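You operate a simulated robot arm through the tools that you are given. There is no shell and no other tool. Be economical: measure what you need, move in short steps, check, and stop when the job is done.

You run a simulated robot arm. Do the job below in one go: nothing can be reset, and whatever is moved stays where it is left.

## Task
Vacuum the grit off the utility cabinet.
Fine: vacuum back in its dock and switched off. What is to be rubbed or washed off counts as gone when no trace of it is left.

It is judged by the outcome, as a careful person would: the job done as asked, and still so three seconds after it is handed in. It fails if anything else is knocked over, pushed out of place, dropped, spilled or broken.

## Robot
A 7-joint arm with a two-finger parallel gripper, fixed in place. Base frame: the origin is at the foot of the arm, x ahead of it, y to its left, z up; the work surface is at about z = 86. Lengths are in cm, angles in degrees, forces in N, time in s.
Its first joint turns from -166.0 to 166.0 degrees. Payload 4.4 kg.
The tool frame sits at the grasp point between the pads (the TCP): z along the fingers, y along the line on which they close. The tips reach 2.3 cm beyond it. The gripper opens to 9.4 cm. The fingers are 3.8 cm wide and 1 cm thick; the gripper's body (5.4 by 9.6 cm) begins 3.9 cm behind the TCP.
Orientation is told as [roll, pitch, yaw] about the base's x, y, z axes, in that order, counted from this pose: with the fingers straight down and closing along the base's y, the tool's x points along the base's -x, its y along +y and its z along -z.

## Interface
- The arm moves only by the tool drive_tool. Its argument "targets" is one flat list of numbers, 7 for each row, row after row: the shift along the base's x, y, z in mm, then the turn, a rotation vector about the base's x, y, z in degrees, then the closure, from 0 (fully open) to 1 (shut). In form: [tx, ty, tz, wx, wy, wz, hand, tx, ty, tz, wx, wy, wz, hand, ...]. A call has 1 to 20 rows; each row is the pose to reach, as a shift and turn from the pose commanded when the call began. Rows are played at 5 a second. More than 5 cm and 8.6 degrees between two rows, or a gripper value outside its range, and nothing of the call is played. Where a pose cannot be reached the arm comes as near as it can. A force on the tool above 40 N (or 10 N above the force at the start of the call, whichever is more), or a blocked arm, ends the call early, and 0.2 s more pass. The fingers move at their own pace (about 7.2 cm/s each) and stop on an object; they squeeze with about 27 N. The grip force told is the motor's: it shows also when the fingers shut on nothing. Time passes only in rows, and 0.2 s behind the last, so rows that repeat a pose let the fingers close. The reply holds the time, the measured pose of the TCP, the force on the tool along the base axes, the opening and the grip force, in the units named above and with some noise, with the torque about the TCP (base axes, N m) and any sound that the robot's microphone picked up.
- Cameras (640 x 400 px; columns grow to the right, rows downward): "scene" is fixed at [22.03, 50.05, 153.91]; the picture's right is [-0.79, -0.61, 0.00], its down [-0.33, 0.43, -0.84] and it looks along [0.51, -0.67, -0.54] (base axes); focal length 340 px, centre (320, 200). "wrist" rides on the gripper at [8.6, 1.6, -7.4] in the tool frame; the picture's right is [-0.18, 0.98, 0.00], its down [-0.58, -0.11, -0.81] and it looks along [-0.79, -0.15, 0.59] (tool axes); focal length 243 px, centre (320, 200).
- snapshot(camera): a new picture of that camera. It takes no simulated time.
- measure_at(camera, pixels): for up to 12 pixels [column, row] of the newest picture of that camera ("zoom" is the newest enlarged one), the place [x, y, z] in the base frame of the surface seen there, good to about 0.2 cm. It takes no simulated time.
- inspect(camera, box): a new picture of the part [left, top, right, bottom] of that camera's present view, enlarged. It takes no simulated time.
- close_job(): hands the job in; it is judged then, once.

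Work in short steps. Measure before you move; look again where a grasp or a placing could have gone wrong, and mend it. You have 80 turns and 46 pictures in all, those below and enlarged ones among them. Open the gripper and draw the arm clear of the work before you hand the job in, unless the task says otherwise; then end with one line.

The tools are called as name(argument=value, ...) on one line, values as JSON. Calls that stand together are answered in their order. drive_tool: Moves the arm, as the interface text tells. Its arguments: {"type":"object","properties":{"targets":{"type":"array","items":{"type":"number"}}},"required":["targets"]} The other tools are called the same way: snapshot (camera) takes a picture; measure_at (camera, pixels) gives the place of the surface under pixels of a picture; inspect (camera, box) takes an enlarged picture of a part of a camera's view; close_job () hands the job in.

At the start:

```text
time: 0.0
tool_pos: [71.54, 16.74, 127.6]
orientation: [0.1, 0.0, 0.0]
ft_force: [-0.2, 0.8, -0.5]
torque: [-0.02, 0.02, 0.0]
width: 9.38
finger_force: 0.1
```

scene: 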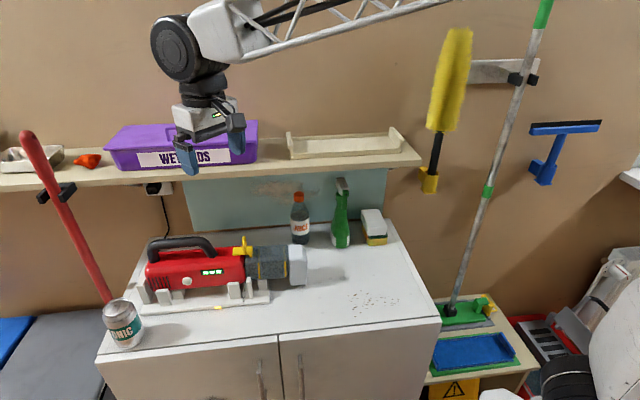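
wrist: 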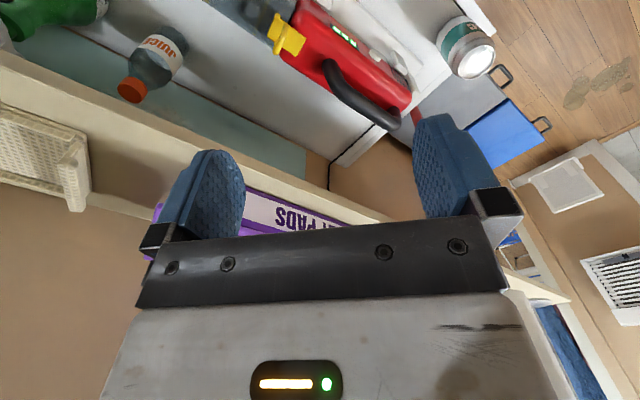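

The red vacuum sits in a dock around (210,270), and the grit is at about (372,303). I'll zoom in on both.

inspect(camera="scene", box=[100, 200, 340, 350])

measure_at(camera="scene", pixels=[[350, 293], [397, 297], [365, 315], [372, 303], [150, 248], [180, 240], [210, 250], [244, 248], [265, 262], [298, 262], [438, 318], [386, 222]])

inspect(camera="scene", box=[300, 250, 460, 350])

```text
2.67 times, centred on (220, 275) of scene
```

zoom: 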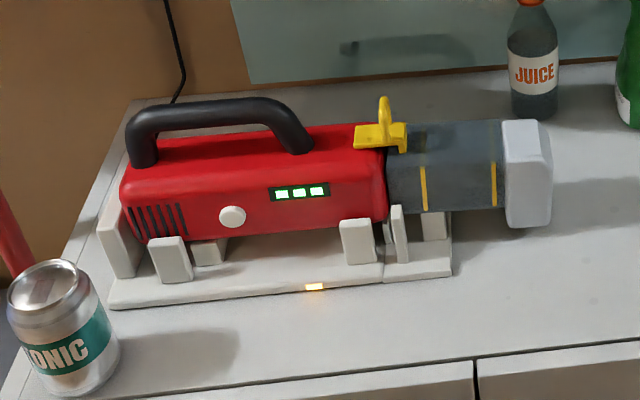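

```text
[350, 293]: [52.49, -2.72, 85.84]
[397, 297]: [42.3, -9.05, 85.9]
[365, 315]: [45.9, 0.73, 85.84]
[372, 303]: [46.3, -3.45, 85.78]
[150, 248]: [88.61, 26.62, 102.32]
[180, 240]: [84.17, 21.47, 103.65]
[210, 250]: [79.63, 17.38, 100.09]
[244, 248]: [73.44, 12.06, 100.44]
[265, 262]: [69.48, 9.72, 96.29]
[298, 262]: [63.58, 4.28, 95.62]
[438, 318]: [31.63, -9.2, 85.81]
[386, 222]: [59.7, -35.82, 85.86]
```

```text
4.00 times, centred on (380, 300) of scene
```

zoom: 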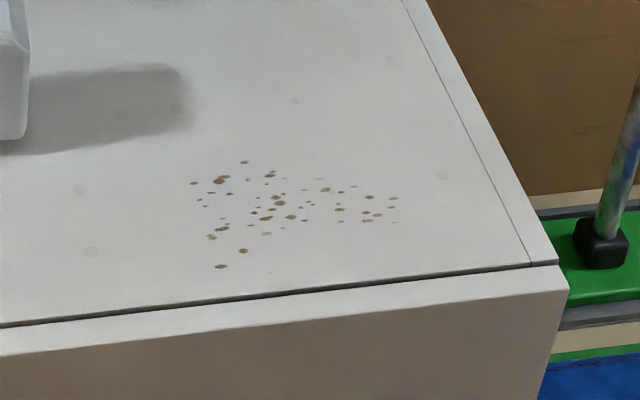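

Next I measure the handle, white knob, yellow part, nozzle and dock, and take a wrist view for the other side.

inspect(camera="scene", box=[140, 220, 268, 300])

measure_at(camera="zoom", pixels=[[60, 105], [140, 90], [220, 90], [300, 100], [350, 130], [235, 303], [360, 250], [520, 90], [520, 130], [490, 170], [560, 165], [540, 155]])

measure_at(camera="scene", pixels=[[300, 246], [305, 250], [302, 282], [290, 284], [292, 250], [287, 270], [142, 312], [270, 301], [200, 303], [300, 225], [374, 225], [342, 225]])

inspect(camera="wrist", box=[220, 0, 460, 150])

```text
5.00 times, centred on (204, 260) of scene
```

zoom: 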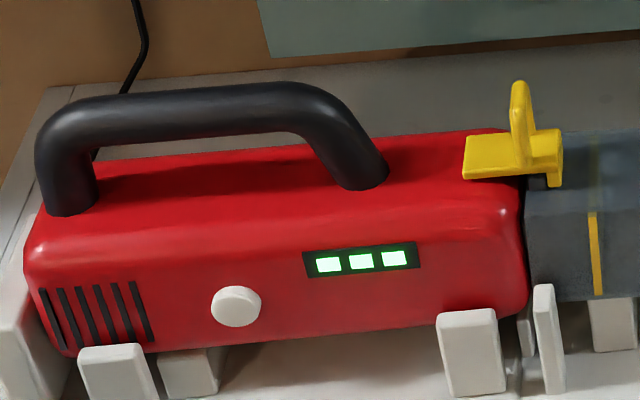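

```text
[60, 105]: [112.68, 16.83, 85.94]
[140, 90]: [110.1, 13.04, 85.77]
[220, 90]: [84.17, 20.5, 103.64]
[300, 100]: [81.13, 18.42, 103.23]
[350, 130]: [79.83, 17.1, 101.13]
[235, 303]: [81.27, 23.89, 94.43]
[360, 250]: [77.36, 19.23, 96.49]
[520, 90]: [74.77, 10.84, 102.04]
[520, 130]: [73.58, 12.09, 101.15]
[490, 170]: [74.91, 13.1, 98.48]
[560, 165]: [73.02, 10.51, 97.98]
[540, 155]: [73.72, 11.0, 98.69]
```

```text
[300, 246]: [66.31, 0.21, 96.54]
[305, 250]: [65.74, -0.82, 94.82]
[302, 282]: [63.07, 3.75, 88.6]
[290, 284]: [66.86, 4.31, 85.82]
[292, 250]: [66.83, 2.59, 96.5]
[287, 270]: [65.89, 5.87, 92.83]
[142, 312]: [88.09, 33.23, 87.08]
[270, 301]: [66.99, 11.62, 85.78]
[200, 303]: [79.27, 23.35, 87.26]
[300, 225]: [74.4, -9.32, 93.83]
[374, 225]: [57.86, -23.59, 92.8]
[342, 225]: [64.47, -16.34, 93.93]
```

```text
2.67 times, centred on (340, 75) of wrist
```

zoom: 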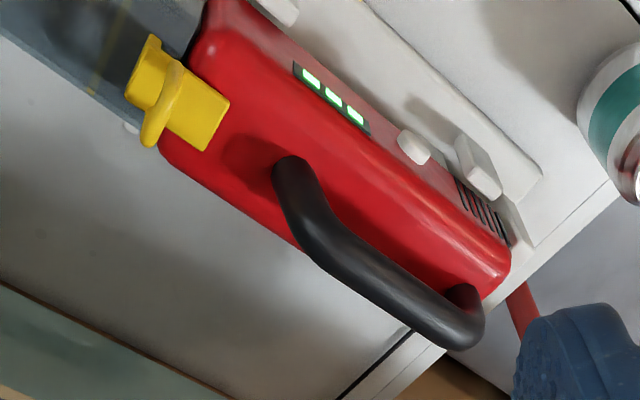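

From these views, the white knob on the near side looks like the power button and the yellow part looks like a bin latch. I measure the body's cross-section from the wrist zoom and the axis from the scene view.

measure_at(camera="zoom", pixels=[[412, 148], [425, 158], [285, 172], [330, 245], [390, 300], [450, 330], [465, 300], [245, 205], [205, 50], [300, 85], [340, 150], [250, 120]])

measure_at(camera="scene", pixels=[[150, 311], [170, 309], [190, 307], [210, 305], [230, 303], [250, 301], [187, 281], [186, 280], [124, 330], [165, 300], [234, 290], [249, 287]])

```text
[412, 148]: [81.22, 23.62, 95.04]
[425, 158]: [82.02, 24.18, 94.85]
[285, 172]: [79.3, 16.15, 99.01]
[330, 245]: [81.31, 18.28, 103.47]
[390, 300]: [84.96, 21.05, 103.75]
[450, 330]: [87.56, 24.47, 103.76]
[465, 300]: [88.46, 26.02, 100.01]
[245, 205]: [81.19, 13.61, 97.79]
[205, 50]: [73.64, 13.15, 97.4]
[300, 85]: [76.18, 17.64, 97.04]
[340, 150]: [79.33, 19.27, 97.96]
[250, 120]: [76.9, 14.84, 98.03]
```

```text
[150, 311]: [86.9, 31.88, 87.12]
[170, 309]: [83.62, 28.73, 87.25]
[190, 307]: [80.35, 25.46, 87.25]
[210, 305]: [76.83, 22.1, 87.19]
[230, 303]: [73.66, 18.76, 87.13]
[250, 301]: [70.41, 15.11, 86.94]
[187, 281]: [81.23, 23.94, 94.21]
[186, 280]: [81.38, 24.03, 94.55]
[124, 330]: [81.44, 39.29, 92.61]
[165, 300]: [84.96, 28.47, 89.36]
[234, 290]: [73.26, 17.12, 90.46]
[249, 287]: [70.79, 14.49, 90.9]
```

The vacuum axis runs at 45° in plan (x−y ≈ 63.2), and the knob centre is at about (81.2, 23.9, 94.4), facing (−0.7, 0.7). Before moving I check how near the shelf is.

measure_at(camera="scene", pixels=[[150, 180], [300, 166], [410, 160], [130, 160], [245, 155], [300, 200], [342, 185], [124, 305], [60, 175], [47, 150], [390, 145], [100, 275]])

drive_tool(targets=[0, 0, 0, 0, 0, -8, 0.2, 10, 15, 0, 0, 0, -16, 0.5, 25, 35, 0, 0, 0, -24, 0.8, 40, 60, 0, 0, 0, -32, 1, 55, 80, 0, 0, 0, -40, 1, 70, 99, 0, 0, 0, -45, 1, 70, 99, -40, 0, 0, -45, 1, 70, 99, -80, 0, 0, -45, 1, 70, 99, -120, 0, 0, -45, 1, 70, 99, -160, 0, 0, -45, 1, 70, 99, -200, 0, 0, -45, 1, 70, 99, -200, 0, 0, -45, 1])

snapshot(camera="scene")

snapshot(camera="wrist")

```text
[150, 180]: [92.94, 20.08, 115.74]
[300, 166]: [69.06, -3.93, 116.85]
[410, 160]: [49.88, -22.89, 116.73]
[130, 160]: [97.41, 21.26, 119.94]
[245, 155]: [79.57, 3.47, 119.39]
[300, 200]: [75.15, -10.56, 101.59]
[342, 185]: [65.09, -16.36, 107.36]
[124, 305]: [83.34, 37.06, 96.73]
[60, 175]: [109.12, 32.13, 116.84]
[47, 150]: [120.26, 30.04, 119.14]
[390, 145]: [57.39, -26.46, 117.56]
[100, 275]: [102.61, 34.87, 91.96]
```

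```text
time: 2.6
tool_pos: [78.67, 26.69, 107.79]
orientation: [0.0, -0.1, -44.9]
ft_force: [-1.0, 0.4, 0.1]
torque: [-0.02, 0.02, -0.03]
width: 0.0
finger_force: 27.5
```

```text
39 pictures are left
```

scene: 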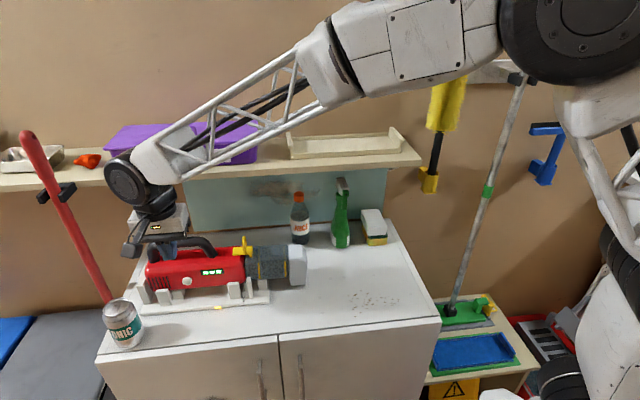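

```text
38 pictures are left
```

wrist: 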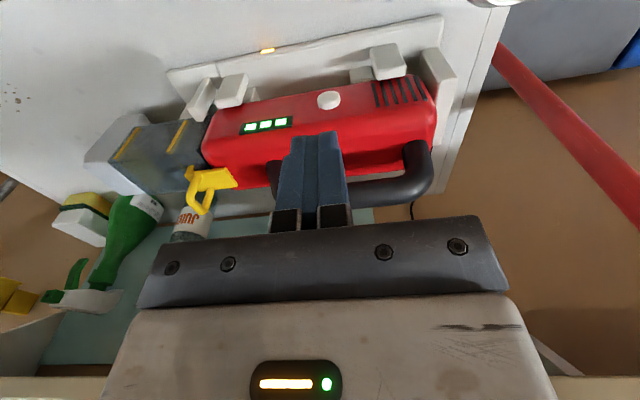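

The closed fingers hang beside the handle, 6 cm off the axis. I lower to knob height, clear of the knob.

drive_tool(targets=[0, 0, -40, 0, 0, 0, 1, 0, 0, -80, 0, 0, 0, 1, 0, 0, -110, 0, 0, 0, 1, 0, 0, -126, 0, 0, 0, 1, 0, 0, -126, 0, 0, 0, 1])

inspect(camera="scene", box=[100, 200, 260, 300])

snapshot(camera="wrist")

```text
time: 3.8
tool_pos: [78.57, 26.71, 94.96]
orientation: [0.0, 0.0, -45.0]
ft_force: [-0.9, -0.9, -0.5]
torque: [0.01, -0.01, -0.01]
width: 0.0
finger_force: 26.7
```

```text
4.00 times, centred on (180, 250) of scene
```

zoom: 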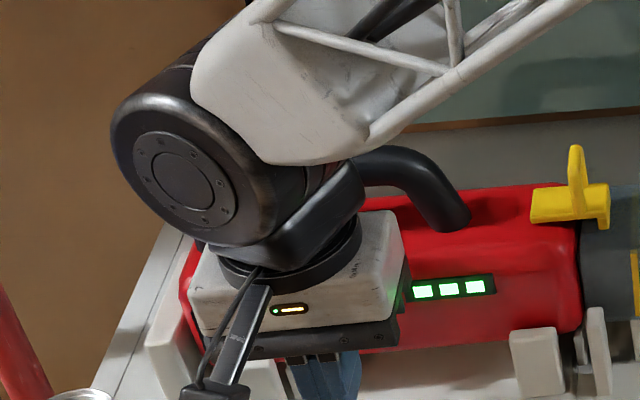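

```text
36 pictures are left
```

wrist: 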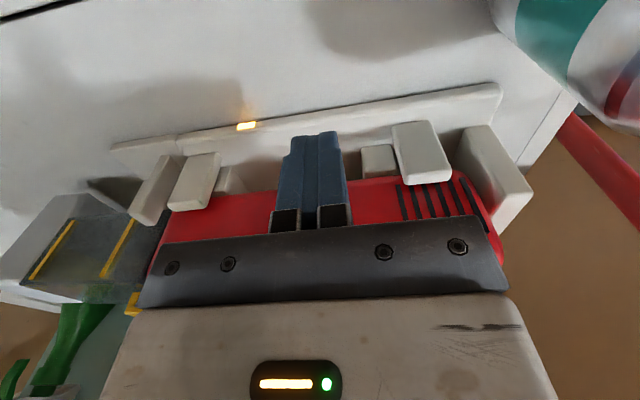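

The fingers are level with the knob. I push toward it in small steps, watching force and sound.

drive_tool(targets=[4, -4, 0, 0, 0, 0, 1, 8, -8, 0, 0, 0, 0, 1, 10, -10, 0, 0, 0, 0, 1, 11.5, -11.5, 0, 0, 0, 0, 1, 12.5, -12.5, 0, 0, 0, 0, 1])

```text
time: 5.0
tool_pos: [79.8, 25.24, 95.16]
orientation: [0.1, 0.0, -45.0]
ft_force: [0.1, 0.1, 0.7]
torque: [0.0, 0.01, 0.0]
width: 0.02
finger_force: 26.7
```

No contact yet, so I go on in 1 mm steps.

drive_tool(targets=[0.8, -0.8, 0, 0, 0, 0, 1, 1.6, -1.6, 0, 0, 0, 0, 1, 2.4, -2.4, 0, 0, 0, 0, 1, 3.2, -3.2, 0, 0, 0, 0, 1])

```text
time: 6.0
tool_pos: [80.19, 25.1, 95.01]
orientation: [0.0, 0.0, -45.0]
ft_force: [-1.2, 1.7, -0.5]
torque: [-0.03, 0.02, -0.01]
width: 0.01
finger_force: 26.6
heard: click
```

A click was heard. I back off and look for a sign that it is on.

drive_tool(targets=[-4, 4, 0, 0, 0, 0, 1, -16, 16, 0, 0, 0, 0, 1, -16, 16, 40, 0, 0, 0, 1, -16, 16, 80, 0, 0, 0, 1, -16, 16, 120, 0, 0, 0, 1])

inspect(camera="scene", box=[100, 200, 340, 350])

```text
time: 7.2
tool_pos: [78.54, 26.61, 106.82]
orientation: [-0.1, 0.0, -45.0]
ft_force: [-0.9, 0.0, -0.6]
torque: [-0.01, -0.03, 0.04]
width: 0.0
finger_force: 27.1
```

```text
2.67 times, centred on (220, 275) of scene
```

zoom: 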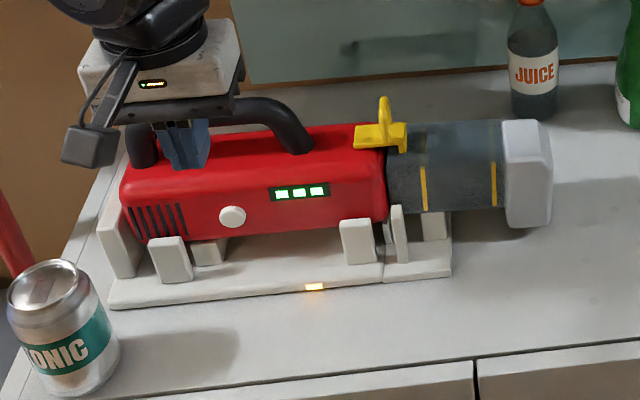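

There was a click but no hum was reported, and the battery lights are unchanged. I look closely at the latch and bin joint.

inspect(camera="scene", box=[220, 228, 316, 288])

drive_tool(targets=[0, 0, 0, 0, 0, 0, 1])

```text
6.67 times, centred on (268, 258) of scene
```

zoom: 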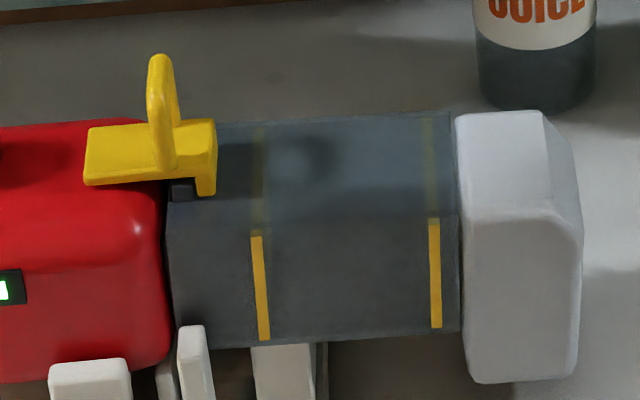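

```text
time: 7.6
tool_pos: [78.57, 26.62, 106.91]
orientation: [0.0, 0.0, -45.1]
ft_force: [-0.5, 0.1, 0.2]
torque: [0.01, 0.03, 0.0]
width: 0.0
finger_force: 26.7
```

The latch hook sits over its catch, so it may just not run while docked. I rise, turn 90° for the handle grasp and check the shelf clearance.

drive_tool(targets=[0, 0, 40, 0, 0, 8, 1, 0, 0, 80, 0, 0, 16, 0.8, 0, 0, 90, 0, 0, 24, 0.6, 0, 0, 90, 0, 0, 32, 0.5, 0, 0, 90, 0, 0, 40, 0.4, 0, 0, 90, 0, 0, 48, 0.3, 0, 0, 90, 0, 0, 56, 0.3, 0, 0, 90, 0, 0, 64, 0.3, 0, 0, 90, 0, 0, 72, 0.3, 0, 0, 90, 0, 0, 80, 0.3, 0, 0, 90, 0, 0, 88, 0.3, 0, 0, 90, 0, 0, 90, 0.3])

drive_tool(targets=[0, 0, 0, -5, -5, 0, 0.3, 0, 0, 0, -10, -10, 0, 0.3, 0, 0, 0, -14.1, -14.1, 0, 0.3, 15, -20, 0, -14.1, -14.1, 0, 0.3, 30, -45, 0, -14.1, -14.1, 0, 0.3, 44, -66, 0, -14.1, -14.1, 0, 0.3, 44, -66, -30, -14.1, -14.1, 0, 0.3, 44, -66, -30, -14.1, -14.1, 0, 0.3])

snapshot(camera="scene")

snapshot(camera="wrist")

```text
time: 10.2
tool_pos: [78.62, 26.67, 115.99]
orientation: [0.0, 0.0, 45.1]
ft_force: [-0.1, -0.3, 0.5]
torque: [-0.02, 0.01, 0.01]
width: 6.57
finger_force: 0.1
```

```text
time: 12.0
tool_pos: [82.98, 19.9, 113.11]
orientation: [-19.9, 0.0, 45.0]
ft_force: [-0.5, 0.8, -1.8]
torque: [0.0, 0.01, 0.03]
width: 6.59
finger_force: 0.0
```

```text
33 pictures are left
```

scene: 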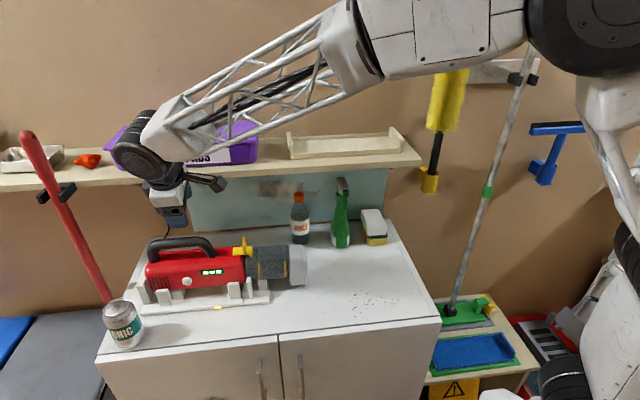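

```text
32 pictures are left
```

wrist: 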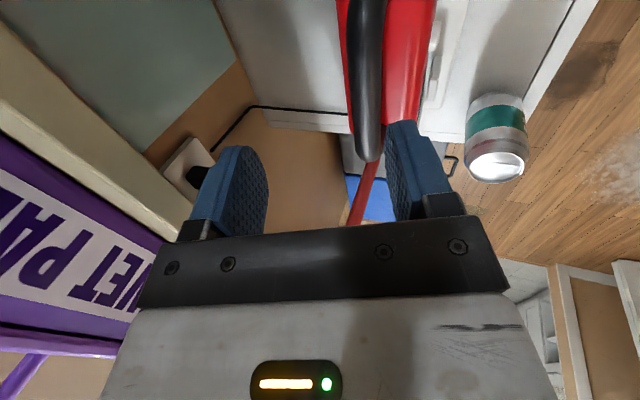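

Clearance from the shelf is good with the 20° lean. I descend to the handle and grip it.

drive_tool(targets=[0, 0, -40, 0, 0, 0, 0.25, 0, 0, -80, 0, 0, 0, 0.25, 0, 0, -100, 0, 0, 0, 0.25, 0, 0, -107, 0, 0, 0, 0.25, 0, 0, -107, 0, 0, 0, 0.25])

snapshot(camera="wrist")

inspect(camera="scene", box=[100, 130, 340, 280])

```text
time: 13.2
tool_pos: [82.96, 20.08, 102.43]
orientation: [-19.8, 0.1, 45.1]
ft_force: [-0.6, 0.6, 0.1]
torque: [0.01, -0.03, -0.01]
width: 7.06
finger_force: 0.1
```

```text
31 pictures are left
```

wrist: 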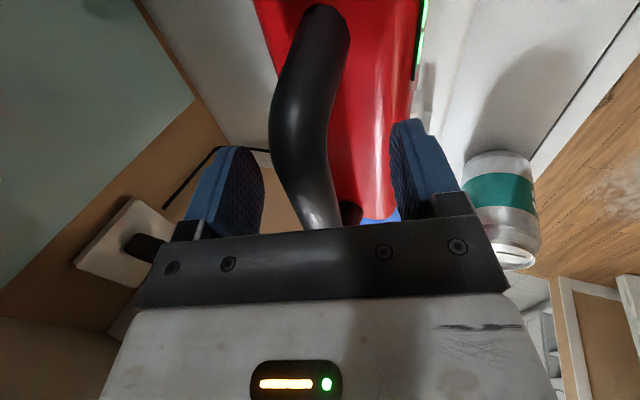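

```text
2.67 times, centred on (220, 205) of scene
```

zoom: 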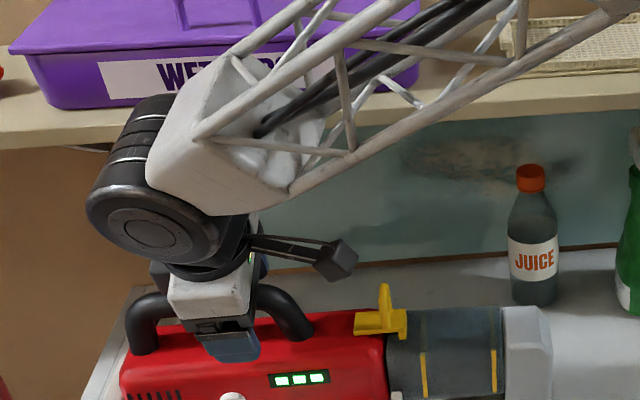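

The handle is between the fingers, so I close and let them settle.

drive_tool(targets=[0, 0, 0, 0, 0, 0, 0.6, 0, 0, 0, 0, 0, 0, 1, 0, 0, 0, 0, 0, 0, 1, 0, 0, 0, 0, 0, 0, 1])

drive_tool(targets=[0, 0, 8, 0, 0, 0, 1, 0, 0, 16, 0, 0, 0, 1, 0, 0, 24, 0, 0, 0, 1, 0, 0, 24, 0, 0, 0, 1])

inspect(camera="scene", box=[100, 200, 340, 350])

```text
time: 14.2
tool_pos: [83.04, 19.99, 102.56]
orientation: [-19.9, -0.1, 45.0]
ft_force: [5.2, -1.9, 11.3]
torque: [-0.03, 0.01, -0.03]
width: 2.41
finger_force: 27.6
```

```text
time: 15.2
tool_pos: [82.96, 19.99, 104.9]
orientation: [-20.0, 0.0, 45.0]
ft_force: [0.2, -0.3, -8.4]
torque: [0.27, -0.25, 0.0]
width: 2.39
finger_force: 27.1
```

```text
2.67 times, centred on (220, 275) of scene
```

zoom: 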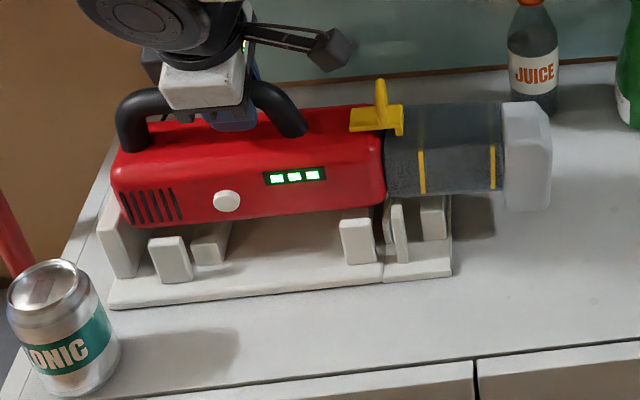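

It lifted cleanly, weighing about 8.5 N with the centre of mass about 4 cm ahead of the grip. I raise it clear of the dock, draw it away from the shelf and turn the nose toward the scene camera to see the mouth.

drive_tool(targets=[0, 0, 25, 0, 0, 0, 1, 0, 0, 50, 0, 0, 0, 1, -10, 10, 75, 0, 0, 0, 1, -25, 25, 100, 0, 0, 0, 1, -40, 30, 125, 0, 0, -8, 1, -60, 30, 150, 0, 0, -16, 1, -80, 30, 160, 0, 0, -24, 1, -90, 20, 160, 0, 0, -32, 1, -100, 10, 160, 0, 0, -40, 1, -100, 0, 160, 0, 0, -45, 1, -100, 0, 160, 0, 0, -45, 1])

snapshot(camera="scene")

```text
time: 17.6
tool_pos: [73.01, 20.15, 120.74]
orientation: [-19.9, 0.0, -0.1]
ft_force: [0.1, 0.0, -9.1]
torque: [0.07, -0.36, 0.01]
width: 2.39
finger_force: 27.4
```

```text
28 pictures are left
```

scene: 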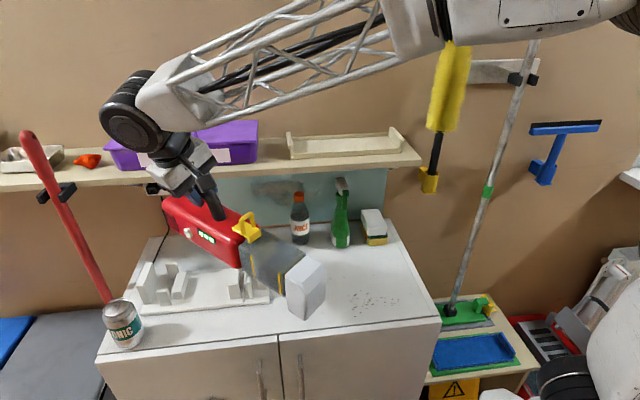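

I zoom on the nozzle face and the button side.

inspect(camera="scene", box=[150, 190, 342, 310])

measure_at(camera="zoom", pixels=[[480, 270], [515, 430], [585, 240], [580, 360], [445, 280], [540, 340], [505, 420], [500, 330]])

```text
3.33 times, centred on (246, 250) of scene
```

zoom: 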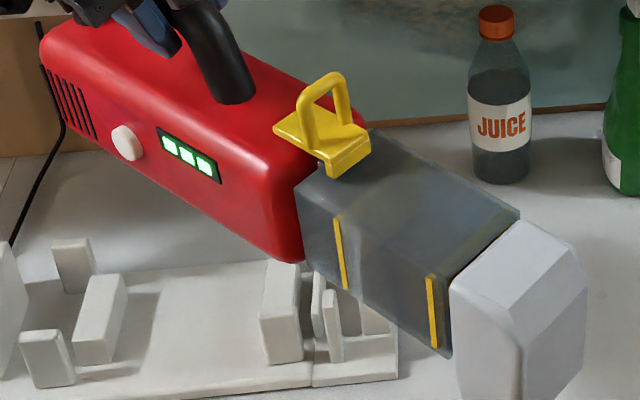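

```text
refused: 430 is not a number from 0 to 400
```

The front face looks plain, so the mouth position is unclear. I measure the nozzle corners.

measure_at(camera="zoom", pixels=[[455, 285], [525, 225], [522, 345], [585, 280], [462, 385], [518, 390], [578, 370], [550, 330], [485, 330], [515, 215], [60, 40], [125, 142]])

inspect(camera="scene", box=[270, 240, 350, 330])

```text
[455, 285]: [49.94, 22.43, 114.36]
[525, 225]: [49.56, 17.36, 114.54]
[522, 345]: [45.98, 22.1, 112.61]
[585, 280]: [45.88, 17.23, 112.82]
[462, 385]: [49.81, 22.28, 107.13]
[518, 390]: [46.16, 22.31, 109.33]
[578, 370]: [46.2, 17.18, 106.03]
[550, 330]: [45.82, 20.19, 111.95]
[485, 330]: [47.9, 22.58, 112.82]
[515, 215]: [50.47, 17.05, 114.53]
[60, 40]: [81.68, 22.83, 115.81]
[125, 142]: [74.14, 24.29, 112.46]
```

```text
4.44 times, centred on (310, 285) of scene
```

zoom: 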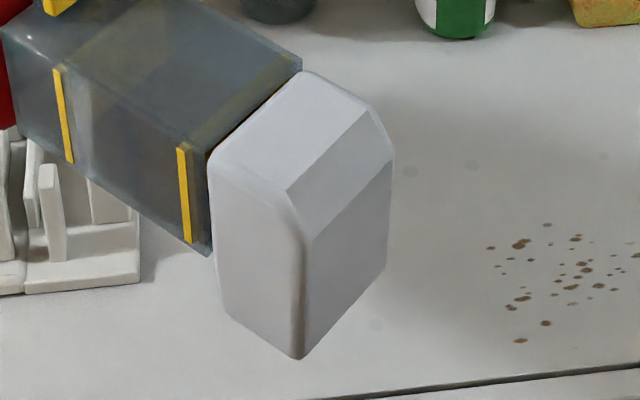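

The nozzle hangs below the bin like a downward-facing head, and the vacuum hangs level. I measure its bottom edge and the grit outline.

measure_at(camera="zoom", pixels=[[298, 352], [300, 340], [235, 315], [382, 265], [490, 247], [547, 225], [520, 341], [636, 255]])

measure_at(camera="scene", pixels=[[348, 296], [361, 290], [398, 299], [398, 305], [355, 317], [361, 313], [368, 293], [392, 305]])

```text
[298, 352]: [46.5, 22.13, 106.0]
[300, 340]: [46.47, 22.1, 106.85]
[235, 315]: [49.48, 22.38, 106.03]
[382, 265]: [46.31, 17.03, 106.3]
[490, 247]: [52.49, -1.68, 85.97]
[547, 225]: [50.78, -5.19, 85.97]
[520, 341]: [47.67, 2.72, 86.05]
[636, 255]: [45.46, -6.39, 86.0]
```

```text
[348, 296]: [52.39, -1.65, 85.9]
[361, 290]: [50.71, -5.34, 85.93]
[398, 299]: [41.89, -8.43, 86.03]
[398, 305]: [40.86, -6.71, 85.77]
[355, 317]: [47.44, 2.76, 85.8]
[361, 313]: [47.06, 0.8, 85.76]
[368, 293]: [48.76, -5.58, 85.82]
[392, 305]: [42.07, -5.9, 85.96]
```

The nozzle bottom is 15 cm below the TCP and the grit spans x 41–52, y −8…3. Turning the nose to 65° yaw keeps the body clear of the dock, bottles and shelf. I swing there up high.

drive_tool(targets=[-15, 5, 0, 0, 0, 8, 1, -30, 10, 0, 0, 0, 16, 1, -45, 15, 0, 0, 0, 24, 1, -60, 20, 0, 0, 0, 32, 1, -75, 25, 0, 0, 0, 40, 1, -90, 30, 0, 0, 0, 48, 1, -105, 33, 0, 0, 0, 56, 1, -109, 33, 0, 0, 0, 64, 1, -109, 33, 0, 0, 0, 65, 1, -109, 33, -50, 0, 0, 65, 1, -109, 33, -100, 0, 0, 65, 1, -109, 33, -150, 0, 0, 65, 1, -109, 33, -150, 0, 0, 65, 1])

snapshot(camera="scene")

```text
time: 20.4
tool_pos: [62.32, 23.38, 105.52]
orientation: [-20.0, 0.0, 65.0]
ft_force: [0.3, -0.4, -9.2]
torque: [0.3, -0.1, 0.04]
width: 2.38
finger_force: 26.4
```

```text
25 pictures are left
```

scene: 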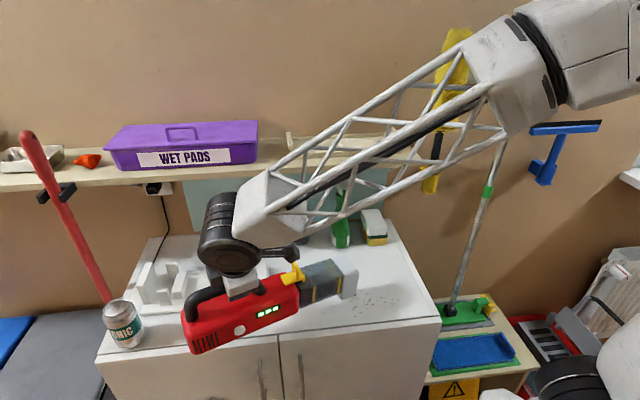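

The nozzle is about 4.5 cm above the surface just behind the grit. I lower to about 0.5 cm and make the first stroke.

drive_tool(targets=[0, 0, -20, 0, 0, 0, 1, 0, 0, -35, 0, 0, 0, 1, 0, 0, -40, 0, 0, 0, 1, -7, -15, -40, 0, 0, 0, 1, -14, -30, -40, 0, 0, 0, 1, -21, -45, -40, 0, 0, 0, 1, -28, -60, -40, 0, 0, 0, 1, -35, -75, -40, 0, 0, 0, 1, -42, -90, -40, 0, 0, 0, 1, -49, -105, -40, 0, 0, 0, 1, -55, -118, -40, 0, 0, 0, 1, -55, -118, -40, 0, 0, 0, 1])

inspect(camera="scene", box=[240, 210, 448, 340])

```text
time: 23.0
tool_pos: [56.42, 11.43, 101.74]
orientation: [-19.9, -0.1, 64.9]
ft_force: [0.5, 0.2, -8.5]
torque: [0.35, -0.12, -0.01]
width: 2.39
finger_force: 26.7
```

```text
3.08 times, centred on (344, 275) of scene
```

zoom: 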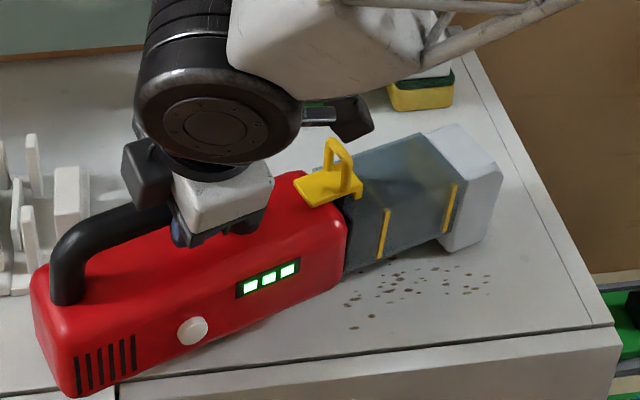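

Some grit on the camera side remains and the swept strip is hidden. I make the middle stroke back along b = 44 and look.

drive_tool(targets=[-12, 5, 0, 0, 0, 0, 1, -23, 11, 0, 0, 0, 0, 1, -16, 26, 0, 0, 0, 0, 1, -9, 41, 0, 0, 0, 0, 1, -2, 56, 0, 0, 0, 0, 1, 5, 71, 0, 0, 0, 0, 1, 12, 86, 0, 0, 0, 0, 1, 19, 101, 0, 0, 0, 0, 1, 26, 116, 0, 0, 0, 0, 1, 32, 129, 0, 0, 0, 0, 1, 40, 150, 20, 0, 0, 0, 1])

inspect(camera="scene", box=[300, 250, 460, 350])

```text
time: 25.4
tool_pos: [60.43, 26.5, 103.77]
orientation: [-20.0, 0.0, 65.0]
ft_force: [-0.8, -0.7, -9.2]
torque: [0.33, -0.1, 0.01]
width: 2.39
finger_force: 27.3
```

```text
4.00 times, centred on (380, 300) of scene
```

zoom: 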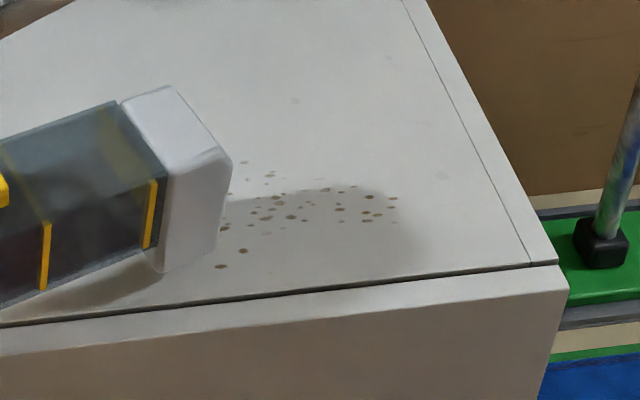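

There's no change, and it may be that the motor is off or the gap of about 0.7 cm is too big. I try one cheap test: lower to contact and stroke over the middle.

drive_tool(targets=[-6, -14, -15, 0, 0, 0, 1, -8, -20, -22, 0, 0, 0, 1, -8, -20, -24, 0, 0, 0, 1, -8, -20, -26, 0, 0, 0, 1, -8, -20, -28, 0, 0, 0, 1])

measure_at(camera="zoom", pixels=[[165, 265], [195, 255]])

```text
time: 26.6
tool_pos: [59.7, 24.55, 100.85]
orientation: [-19.9, 0.1, 65.0]
ft_force: [0.2, -0.1, -7.3]
torque: [0.16, -0.02, 0.02]
width: 2.41
finger_force: 26.6
```

```text
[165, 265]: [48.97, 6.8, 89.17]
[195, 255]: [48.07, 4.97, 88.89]
```

The load dropped to 7.3 N, so the nozzle just touches. I stroke forward here, 1 mm higher.

drive_tool(targets=[-7, -15, 1, 0, 0, 0, 1, -14, -30, 1, 0, 0, 0, 1, -21, -45, 1, 0, 0, 0, 1, -28, -60, 1, 0, 0, 0, 1, -35, -75, 1, 0, 0, 0, 1, -42, -90, 1, 0, 0, 0, 1, -49, -105, 1, 0, 0, 0, 1, -42, -90, 1, 0, 0, 0, 1, -28, -60, 1, 0, 0, 0, 1, -14, -30, 1, 0, 0, 0, 1, 0, 0, 1, 0, 0, 0, 1, 10, 22, 20, 0, 0, 0, 1])

inspect(camera="scene", box=[300, 250, 460, 350])

```text
time: 29.2
tool_pos: [60.78, 26.8, 102.93]
orientation: [-19.9, 0.0, 65.0]
ft_force: [0.2, 0.3, -8.5]
torque: [0.37, -0.14, 0.01]
width: 2.42
finger_force: 27.0
```

```text
4.00 times, centred on (380, 300) of scene
```

zoom: 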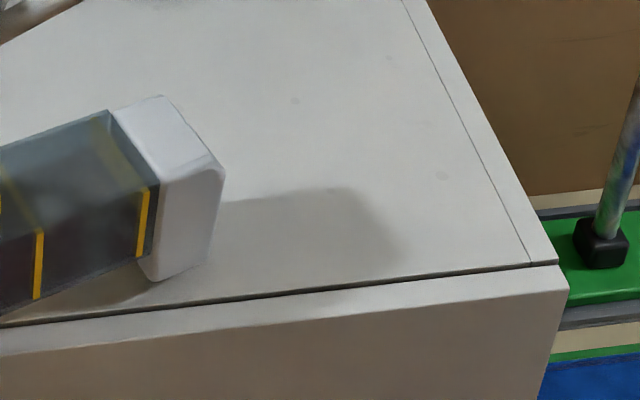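

The grit is gone: the vacuum is running and just needed to be close. To be thorough I also sweep both side strips at the same height.

drive_tool(targets=[-20, -5, 0, 0, 0, 0, 1, -34, -10, -12, 0, 0, 0, 1, -34, -12, -19, 0, 0, 0, 1, -44, -34, -19, 0, 0, 0, 1, -54, -56, -19, 0, 0, 0, 1, -64, -78, -19, 0, 0, 0, 1, -74, -100, -19, 0, 0, 0, 1, -89, -130, -19, 0, 0, 0, 1, -66, -141, -19, 0, 0, 0, 1, -42, -152, -19, 0, 0, 0, 1, -32, -130, -19, 0, 0, 0, 1, -22, -108, -19, 0, 0, 0, 1, -12, -86, -19, 0, 0, 0, 1, -2, -64, -19, 0, 0, 0, 1, 8, -42, -19, 0, 0, 0, 1, 13, -30, -19, 0, 0, 0, 1, 15, 0, 20, 0, 0, 0, 1, 20, 30, 60, 0, 0, 0, 1, 20, 40, 100, 0, 0, 0, 1, 20, 40, 140, 0, 0, 0, 1])

inspect(camera="scene", box=[300, 250, 460, 350])

snapshot(camera="scene")

```text
refused: row 18 steps farther than a row can; nothing moved
```

```text
4.00 times, centred on (380, 300) of scene
```

zoom: 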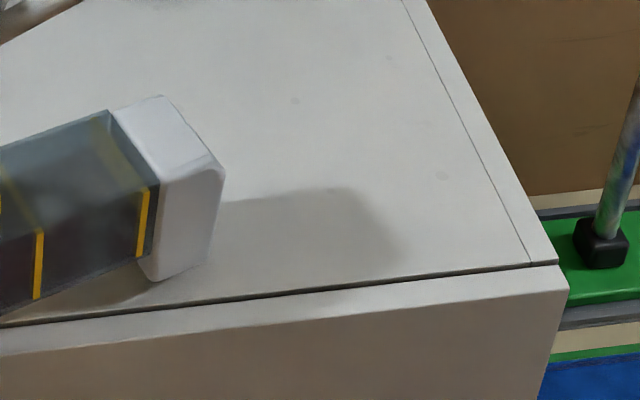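

```text
20 pictures are left
```

scene: 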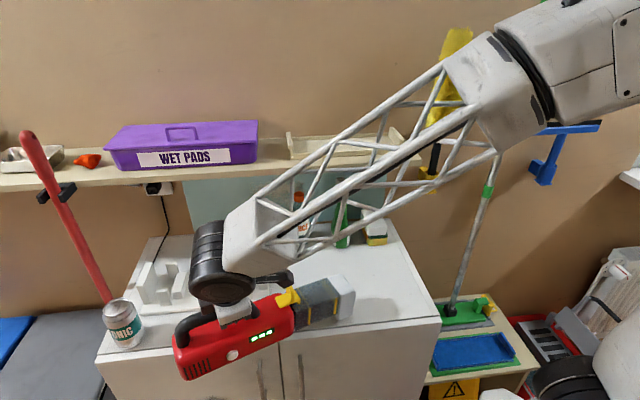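

One row was too long, so I resend with shorter lift steps.

drive_tool(targets=[-20, -5, 0, 0, 0, 0, 1, -34, -10, -12, 0, 0, 0, 1, -34, -12, -19, 0, 0, 0, 1, -44, -34, -19, 0, 0, 0, 1, -54, -56, -19, 0, 0, 0, 1, -64, -78, -19, 0, 0, 0, 1, -74, -100, -19, 0, 0, 0, 1, -89, -130, -19, 0, 0, 0, 1, -66, -141, -19, 0, 0, 0, 1, -42, -152, -19, 0, 0, 0, 1, -32, -130, -19, 0, 0, 0, 1, -22, -108, -19, 0, 0, 0, 1, -12, -86, -19, 0, 0, 0, 1, -2, -64, -19, 0, 0, 0, 1, 8, -42, -19, 0, 0, 0, 1, 13, -30, -19, 0, 0, 0, 1, 15, -10, 10, 0, 0, 0, 1, 15, 5, 40, 0, 0, 0, 1, 15, 5, 80, 0, 0, 0, 1, 15, 5, 120, 0, 0, 0, 1])

snapshot(camera="scene")

inspect(camera="scene", box=[280, 230, 440, 330])

```text
time: 33.4
tool_pos: [62.29, 27.21, 115.08]
orientation: [-19.8, 0.0, 64.9]
ft_force: [-0.3, -0.3, -8.9]
torque: [0.36, -0.12, 0.0]
width: 2.4
finger_force: 27.3
```

```text
19 pictures are left
```

scene: 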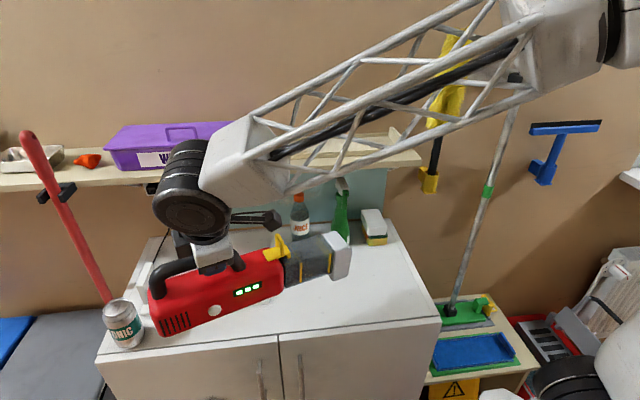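

```text
4.00 times, centred on (360, 280) of scene
```

zoom: 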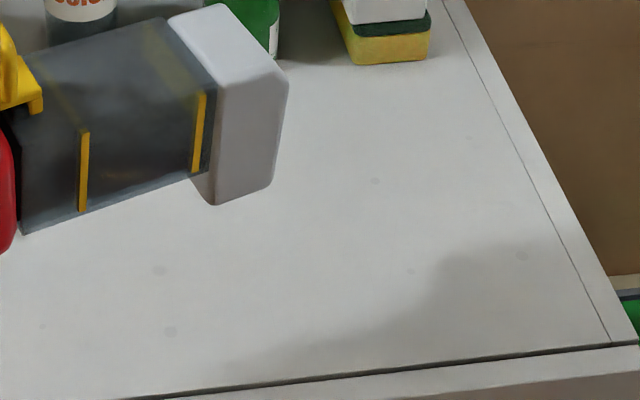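

The cabinet top is clean; the faint grey marks were there before, as texture. I carry the vacuum back to just above the dock.

drive_tool(targets=[0, 0, 30, 0, 0, -7, 1, 30, 0, 50, 0, 0, -14, 1, 70, -10, 55, 0, 0, -20, 1, 110, -25, 55, 0, 0, -20, 1, 150, -38, 50, 0, 0, -20, 1, 180, -46, 35, 0, 0, -20, 1, 197, -62, 10, 0, 0, -20, 1, 207, -72, -20, 0, 0, -20, 1, 207, -72, -51, 0, 0, -20, 1, 207, -72, -51, 0, 0, -20, 1])

inspect(camera="scene", box=[100, 200, 340, 350])

measure_at(camera="zoom", pixels=[[228, 170], [530, 90], [380, 260], [360, 225], [170, 240]])

```text
time: 35.6
tool_pos: [82.97, 20.14, 110.01]
orientation: [-19.9, 0.1, 45.0]
ft_force: [-0.4, -0.2, -7.9]
torque: [0.28, -0.25, 0.0]
width: 2.39
finger_force: 27.4
```

```text
2.67 times, centred on (220, 275) of scene
```

zoom: 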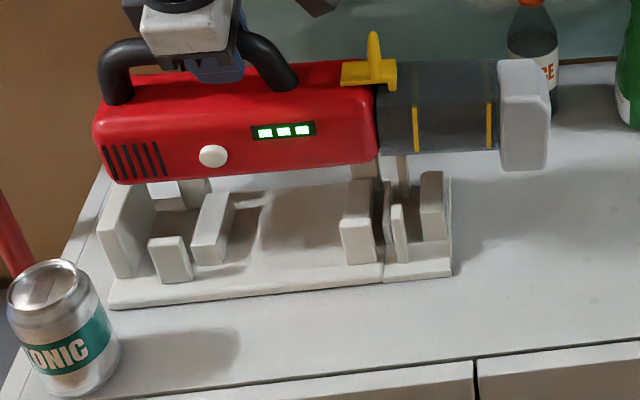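

```text
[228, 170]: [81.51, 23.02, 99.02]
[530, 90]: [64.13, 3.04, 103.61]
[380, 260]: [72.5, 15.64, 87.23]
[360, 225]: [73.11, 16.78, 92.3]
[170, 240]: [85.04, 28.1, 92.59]
```

The pose matches the pick-up position exactly by command sums (7.5 cm above it). I lower straight down into the dock.

drive_tool(targets=[0, 0, -20, 0, 0, 0, 1, 0, 0, -40, 0, 0, 0, 1, 0, 0, -52, 0, 0, 0, 1, 0, 0, -62, 0, 0, 0, 1, 0, 0, -70, 0, 0, 0, 1, 0, 0, -74, 0, 0, 0, 1, 0, 0, -75, 0, 0, 0, 1])

inspect(camera="scene", box=[100, 200, 340, 350])

```text
time: 37.2
tool_pos: [83.06, 20.04, 102.57]
orientation: [-20.0, -0.1, 45.0]
ft_force: [4.3, -4.9, 19.6]
torque: [-0.46, 0.44, 0.21]
width: 2.41
finger_force: 26.7
```

```text
2.67 times, centred on (220, 275) of scene
```

zoom: 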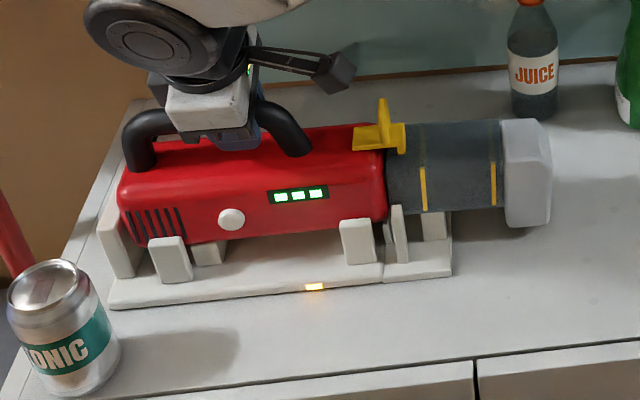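

The dock lamp is lit again. I relax the push slightly, open the fingers and look before rising.

drive_tool(targets=[0, 0, 1, 0, 0, 0, 1, 0, 0, 1, 0, 0, 0, 0.5, 0, 0, 1, 0, 0, 0, 0.25, 0, 0, 1, 0, 0, 0, 0.25, 0, 0, 1, 0, 0, 0, 0.25])

drive_tool(targets=[0, 0, 20, 0, 0, 0, 0.25, 0, 0, 50, 0, 0, 0, 0.25, -10, 15, 90, 0, 0, 0, 0.25, -25, 40, 120, 0, 0, 0, 0.3, -44, 66, 135, 0, 0, 0, 0.3])

inspect(camera="scene", box=[100, 200, 340, 350])

measure_at(camera="zoom", pixels=[[231, 216], [530, 150], [180, 115], [270, 120]])

```text
time: 38.4
tool_pos: [83.03, 20.05, 102.4]
orientation: [-19.9, 0.0, 45.0]
ft_force: [0.3, 0.4, 0.6]
torque: [-0.01, 0.01, 0.01]
width: 7.03
finger_force: 0.0
```

```text
time: 39.6
tool_pos: [78.64, 26.55, 115.88]
orientation: [-19.8, -0.1, 45.0]
ft_force: [-0.6, 0.6, -0.5]
torque: [-0.01, -0.06, 0.01]
width: 6.57
finger_force: 0.1
```

```text
2.67 times, centred on (220, 275) of scene
```

zoom: 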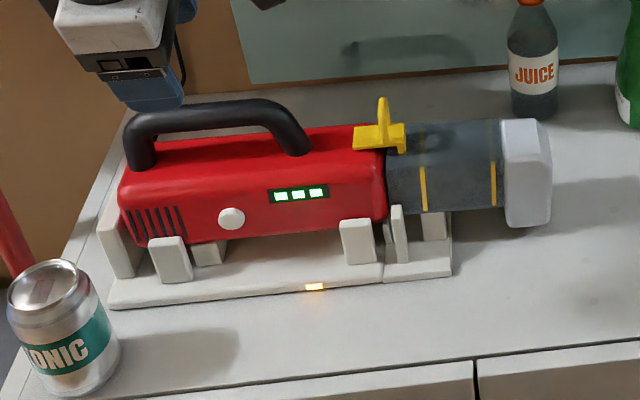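

```text
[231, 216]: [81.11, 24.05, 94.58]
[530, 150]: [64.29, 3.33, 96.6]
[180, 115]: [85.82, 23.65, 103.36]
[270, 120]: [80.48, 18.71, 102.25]
```

The vacuum sits where it was and the lamp is lit. Now I un-tilt and turn back to the pressing orientation with closed fingers to switch it off.

drive_tool(targets=[0, 0, 0, 5, 5, 0, 0.5, 0, 0, 0, 10, 10, 0, 0.8, 0, 0, 0, 14.1, 14.1, 0, 1, 0, 0, 0, 14.1, 14.1, 0, 1])

drive_tool(targets=[0, 0, 0, 0, 0, -8, 1, 0, 0, 0, 0, 0, -16, 1, 0, 0, 0, 0, 0, -24, 1, 0, 0, 0, 0, 0, -32, 1, 0, 0, 0, 0, 0, -40, 1, 0, 0, 0, 0, 0, -48, 1, 0, 0, 0, 0, 0, -56, 1, 0, 0, 0, 0, 0, -64, 1, 0, 0, 0, 0, 0, -72, 1, 0, 0, 0, 0, 0, -80, 1, 0, 0, 0, 0, 0, -88, 1, 0, 0, 0, 0, 0, -90, 1, 0, 0, 0, 0, 0, -90, 1])

drive_tool(targets=[0, 0, -45, 0, 0, 0, 1, 0, 0, -90, 0, 0, 0, 1, 0, 0, -135, 0, 0, 0, 1, 0, 0, -175, 0, 0, 0, 1, 0, 0, -209, 0, 0, 0, 1, 0, 0, -209, 0, 0, 0, 1])

```text
time: 40.6
tool_pos: [78.57, 26.69, 115.96]
orientation: [0.0, 0.0, 45.0]
ft_force: [0.4, 0.1, 0.3]
torque: [0.03, 0.02, 0.01]
width: 0.0
finger_force: 26.9
```

```text
time: 43.4
tool_pos: [78.47, 26.67, 115.91]
orientation: [0.0, 0.0, -45.0]
ft_force: [0.6, 0.6, -0.6]
torque: [0.0, 0.02, 0.01]
width: 0.02
finger_force: 26.9
```

```text
time: 44.8
tool_pos: [78.44, 26.7, 95.07]
orientation: [0.1, 0.0, -45.0]
ft_force: [-0.1, 0.0, 0.0]
torque: [0.02, -0.03, -0.03]
width: 0.0
finger_force: 27.1
```

The fingers are at the same pre-press spot, so I press in small steps as before and stop right at the click.

drive_tool(targets=[5, -5, 0, 0, 0, 0, 1, 10, -10, 0, 0, 0, 0, 1, 12.5, -12.5, 0, 0, 0, 0, 1, 13.5, -13.5, 0, 0, 0, 0, 1, 14.5, -14.5, 0, 0, 0, 0, 1, 15.2, -15.2, 0, 0, 0, 0, 1, 16, -16, 0, 0, 0, 0, 1])

```text
time: 46.4
tool_pos: [80.12, 25.1, 95.06]
orientation: [0.0, 0.0, -44.9]
ft_force: [-1.5, 3.7, 0.7]
torque: [-0.06, -0.06, 0.03]
width: 0.0
finger_force: 26.4
heard: click, click
```

Two clicks this time, so it may have toggled twice. I back off a little and look closely at the knob and lights.

drive_tool(targets=[-2, 2, 0, 0, 0, 0, 1, -8, 8, 0, 0, 0, 0, 1, -16, 16, 0, 0, 0, 0, 1, -16, 16, 40, 0, 0, 0, 1, -16, 16, 80, 0, 0, 0, 1, -16, 16, 120, 0, 0, 0, 1])

inspect(camera="scene", box=[140, 220, 268, 300])

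inspect(camera="wrist", box=[160, 20, 480, 220])

```text
time: 47.8
tool_pos: [78.72, 26.39, 106.78]
orientation: [0.0, 0.0, -45.0]
ft_force: [-0.3, 0.0, -0.2]
torque: [0.01, -0.02, 0.0]
width: 0.01
finger_force: 27.0
```

```text
5.00 times, centred on (204, 260) of scene
```

zoom: 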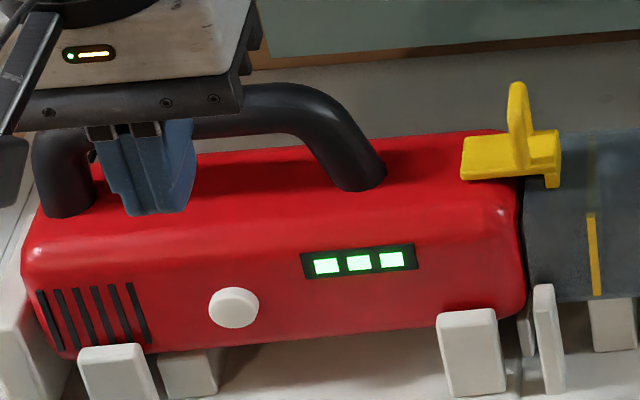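

```text
2.00 times, centred on (320, 120) of wrist
```

zoom: 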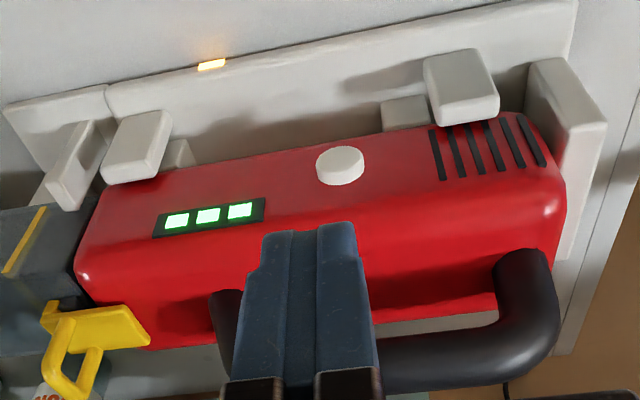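

Nothing visible tells on from off. The click counts suggest one toggle per click, giving two toggles while docked, so it's likely on again. I return to the knob and approach very slowly to get exactly one clean click.

drive_tool(targets=[0, 0, -45, 0, 0, 0, 1, 0, 0, -90, 0, 0, 0, 1, 0, 0, -120, 0, 0, 0, 1, 5, -5, -120, 0, 0, 0, 1, 8, -8, -120, 0, 0, 0, 1, 9, -9, -120, 0, 0, 0, 1, 9, -9, -120, 0, 0, 0, 1])

drive_tool(targets=[0.4, -0.4, 0, 0, 0, 0, 1, 0.8, -0.8, 0, 0, 0, 0, 1, 1.2, -1.2, 0, 0, 0, 0, 1, 1.6, -1.6, 0, 0, 0, 0, 1])

```text
time: 49.4
tool_pos: [79.45, 25.83, 95.05]
orientation: [0.1, 0.0, -44.9]
ft_force: [0.5, -0.9, 0.1]
torque: [0.01, 0.04, -0.05]
width: 0.02
finger_force: 26.5
```

```text
time: 50.4
tool_pos: [79.58, 25.58, 95.09]
orientation: [-0.1, 0.0, -45.0]
ft_force: [0.7, -0.7, 0.4]
torque: [0.0, -0.01, -0.02]
width: 0.0
finger_force: 27.4
```

No contact yet (10.6 of the earlier 16). I continue with the same slow steps.

drive_tool(targets=[0.4, -0.4, 0, 0, 0, 0, 1, 0.8, -0.8, 0, 0, 0, 0, 1, 1.2, -1.2, 0, 0, 0, 0, 1, 1.6, -1.6, 0, 0, 0, 0, 1])

```text
time: 51.4
tool_pos: [79.74, 25.49, 94.98]
orientation: [0.0, 0.0, -45.0]
ft_force: [0.6, -0.9, 0.1]
torque: [-0.01, 0.02, 0.05]
width: 0.02
finger_force: 26.9
```

Now at 12.2, still without contact, so I continue in steps of two rows.

drive_tool(targets=[0.3, -0.3, 0, 0, 0, 0, 1, 0.6, -0.6, 0, 0, 0, 0, 1, 0.9, -0.9, 0, 0, 0, 0, 1])

```text
time: 52.2
tool_pos: [80.01, 25.32, 95.08]
orientation: [0.0, 0.0, -45.0]
ft_force: [-0.8, 0.4, 0.0]
torque: [0.0, 0.01, 0.0]
width: 0.01
finger_force: 26.8
```

At 13.1 there may be slight contact. I keep the small steps.

drive_tool(targets=[0.3, -0.3, 0, 0, 0, 0, 1, 0.6, -0.6, 0, 0, 0, 0, 1])

```text
time: 52.8
tool_pos: [80.04, 25.32, 95.02]
orientation: [0.0, 0.1, -45.0]
ft_force: [-0.3, 1.3, -0.1]
torque: [0.06, -0.02, 0.0]
width: 0.0
finger_force: 26.3
```

Now at 13.7 with about 1 N of contact and no click yet.

drive_tool(targets=[0.3, -0.3, 0, 0, 0, 0, 1, 0.6, -0.6, 0, 0, 0, 0, 1])

```text
time: 53.4
tool_pos: [80.04, 25.22, 94.99]
orientation: [0.0, 0.0, -45.0]
ft_force: [-0.8, 0.4, -0.7]
torque: [0.01, -0.04, 0.02]
width: 0.02
finger_force: 27.1
```

Now at 14.3, still no click, so I take another small step.

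drive_tool(targets=[0.3, -0.3, 0, 0, 0, 0, 1, 0.6, -0.6, 0, 0, 0, 0, 1])

```text
time: 54.0
tool_pos: [79.99, 25.16, 95.02]
orientation: [0.0, 0.0, -45.0]
ft_force: [-0.6, 0.4, -0.1]
torque: [0.04, 0.05, 0.02]
width: 0.01
finger_force: 27.3
```

Now at 14.9 with low force and no click. I go on.

drive_tool(targets=[0.3, -0.3, 0, 0, 0, 0, 1, 0.6, -0.6, 0, 0, 0, 0, 1])

```text
time: 54.6
tool_pos: [80.11, 25.06, 95.04]
orientation: [-0.1, 0.0, -44.9]
ft_force: [-0.3, 2.3, -0.8]
torque: [-0.01, 0.02, 0.02]
width: 0.0
finger_force: 26.9
```

Now at 15.5 with about 2 N. The earlier press ended at 16, so I take another small step.

drive_tool(targets=[0.3, -0.3, 0, 0, 0, 0, 1, 0.6, -0.6, 0, 0, 0, 0, 1])

```text
time: 55.2
tool_pos: [80.18, 25.12, 95.14]
orientation: [-0.1, 0.0, -44.9]
ft_force: [-2.1, 1.8, 0.7]
torque: [-0.04, -0.02, -0.01]
width: 0.0
finger_force: 27.4
heard: click
```

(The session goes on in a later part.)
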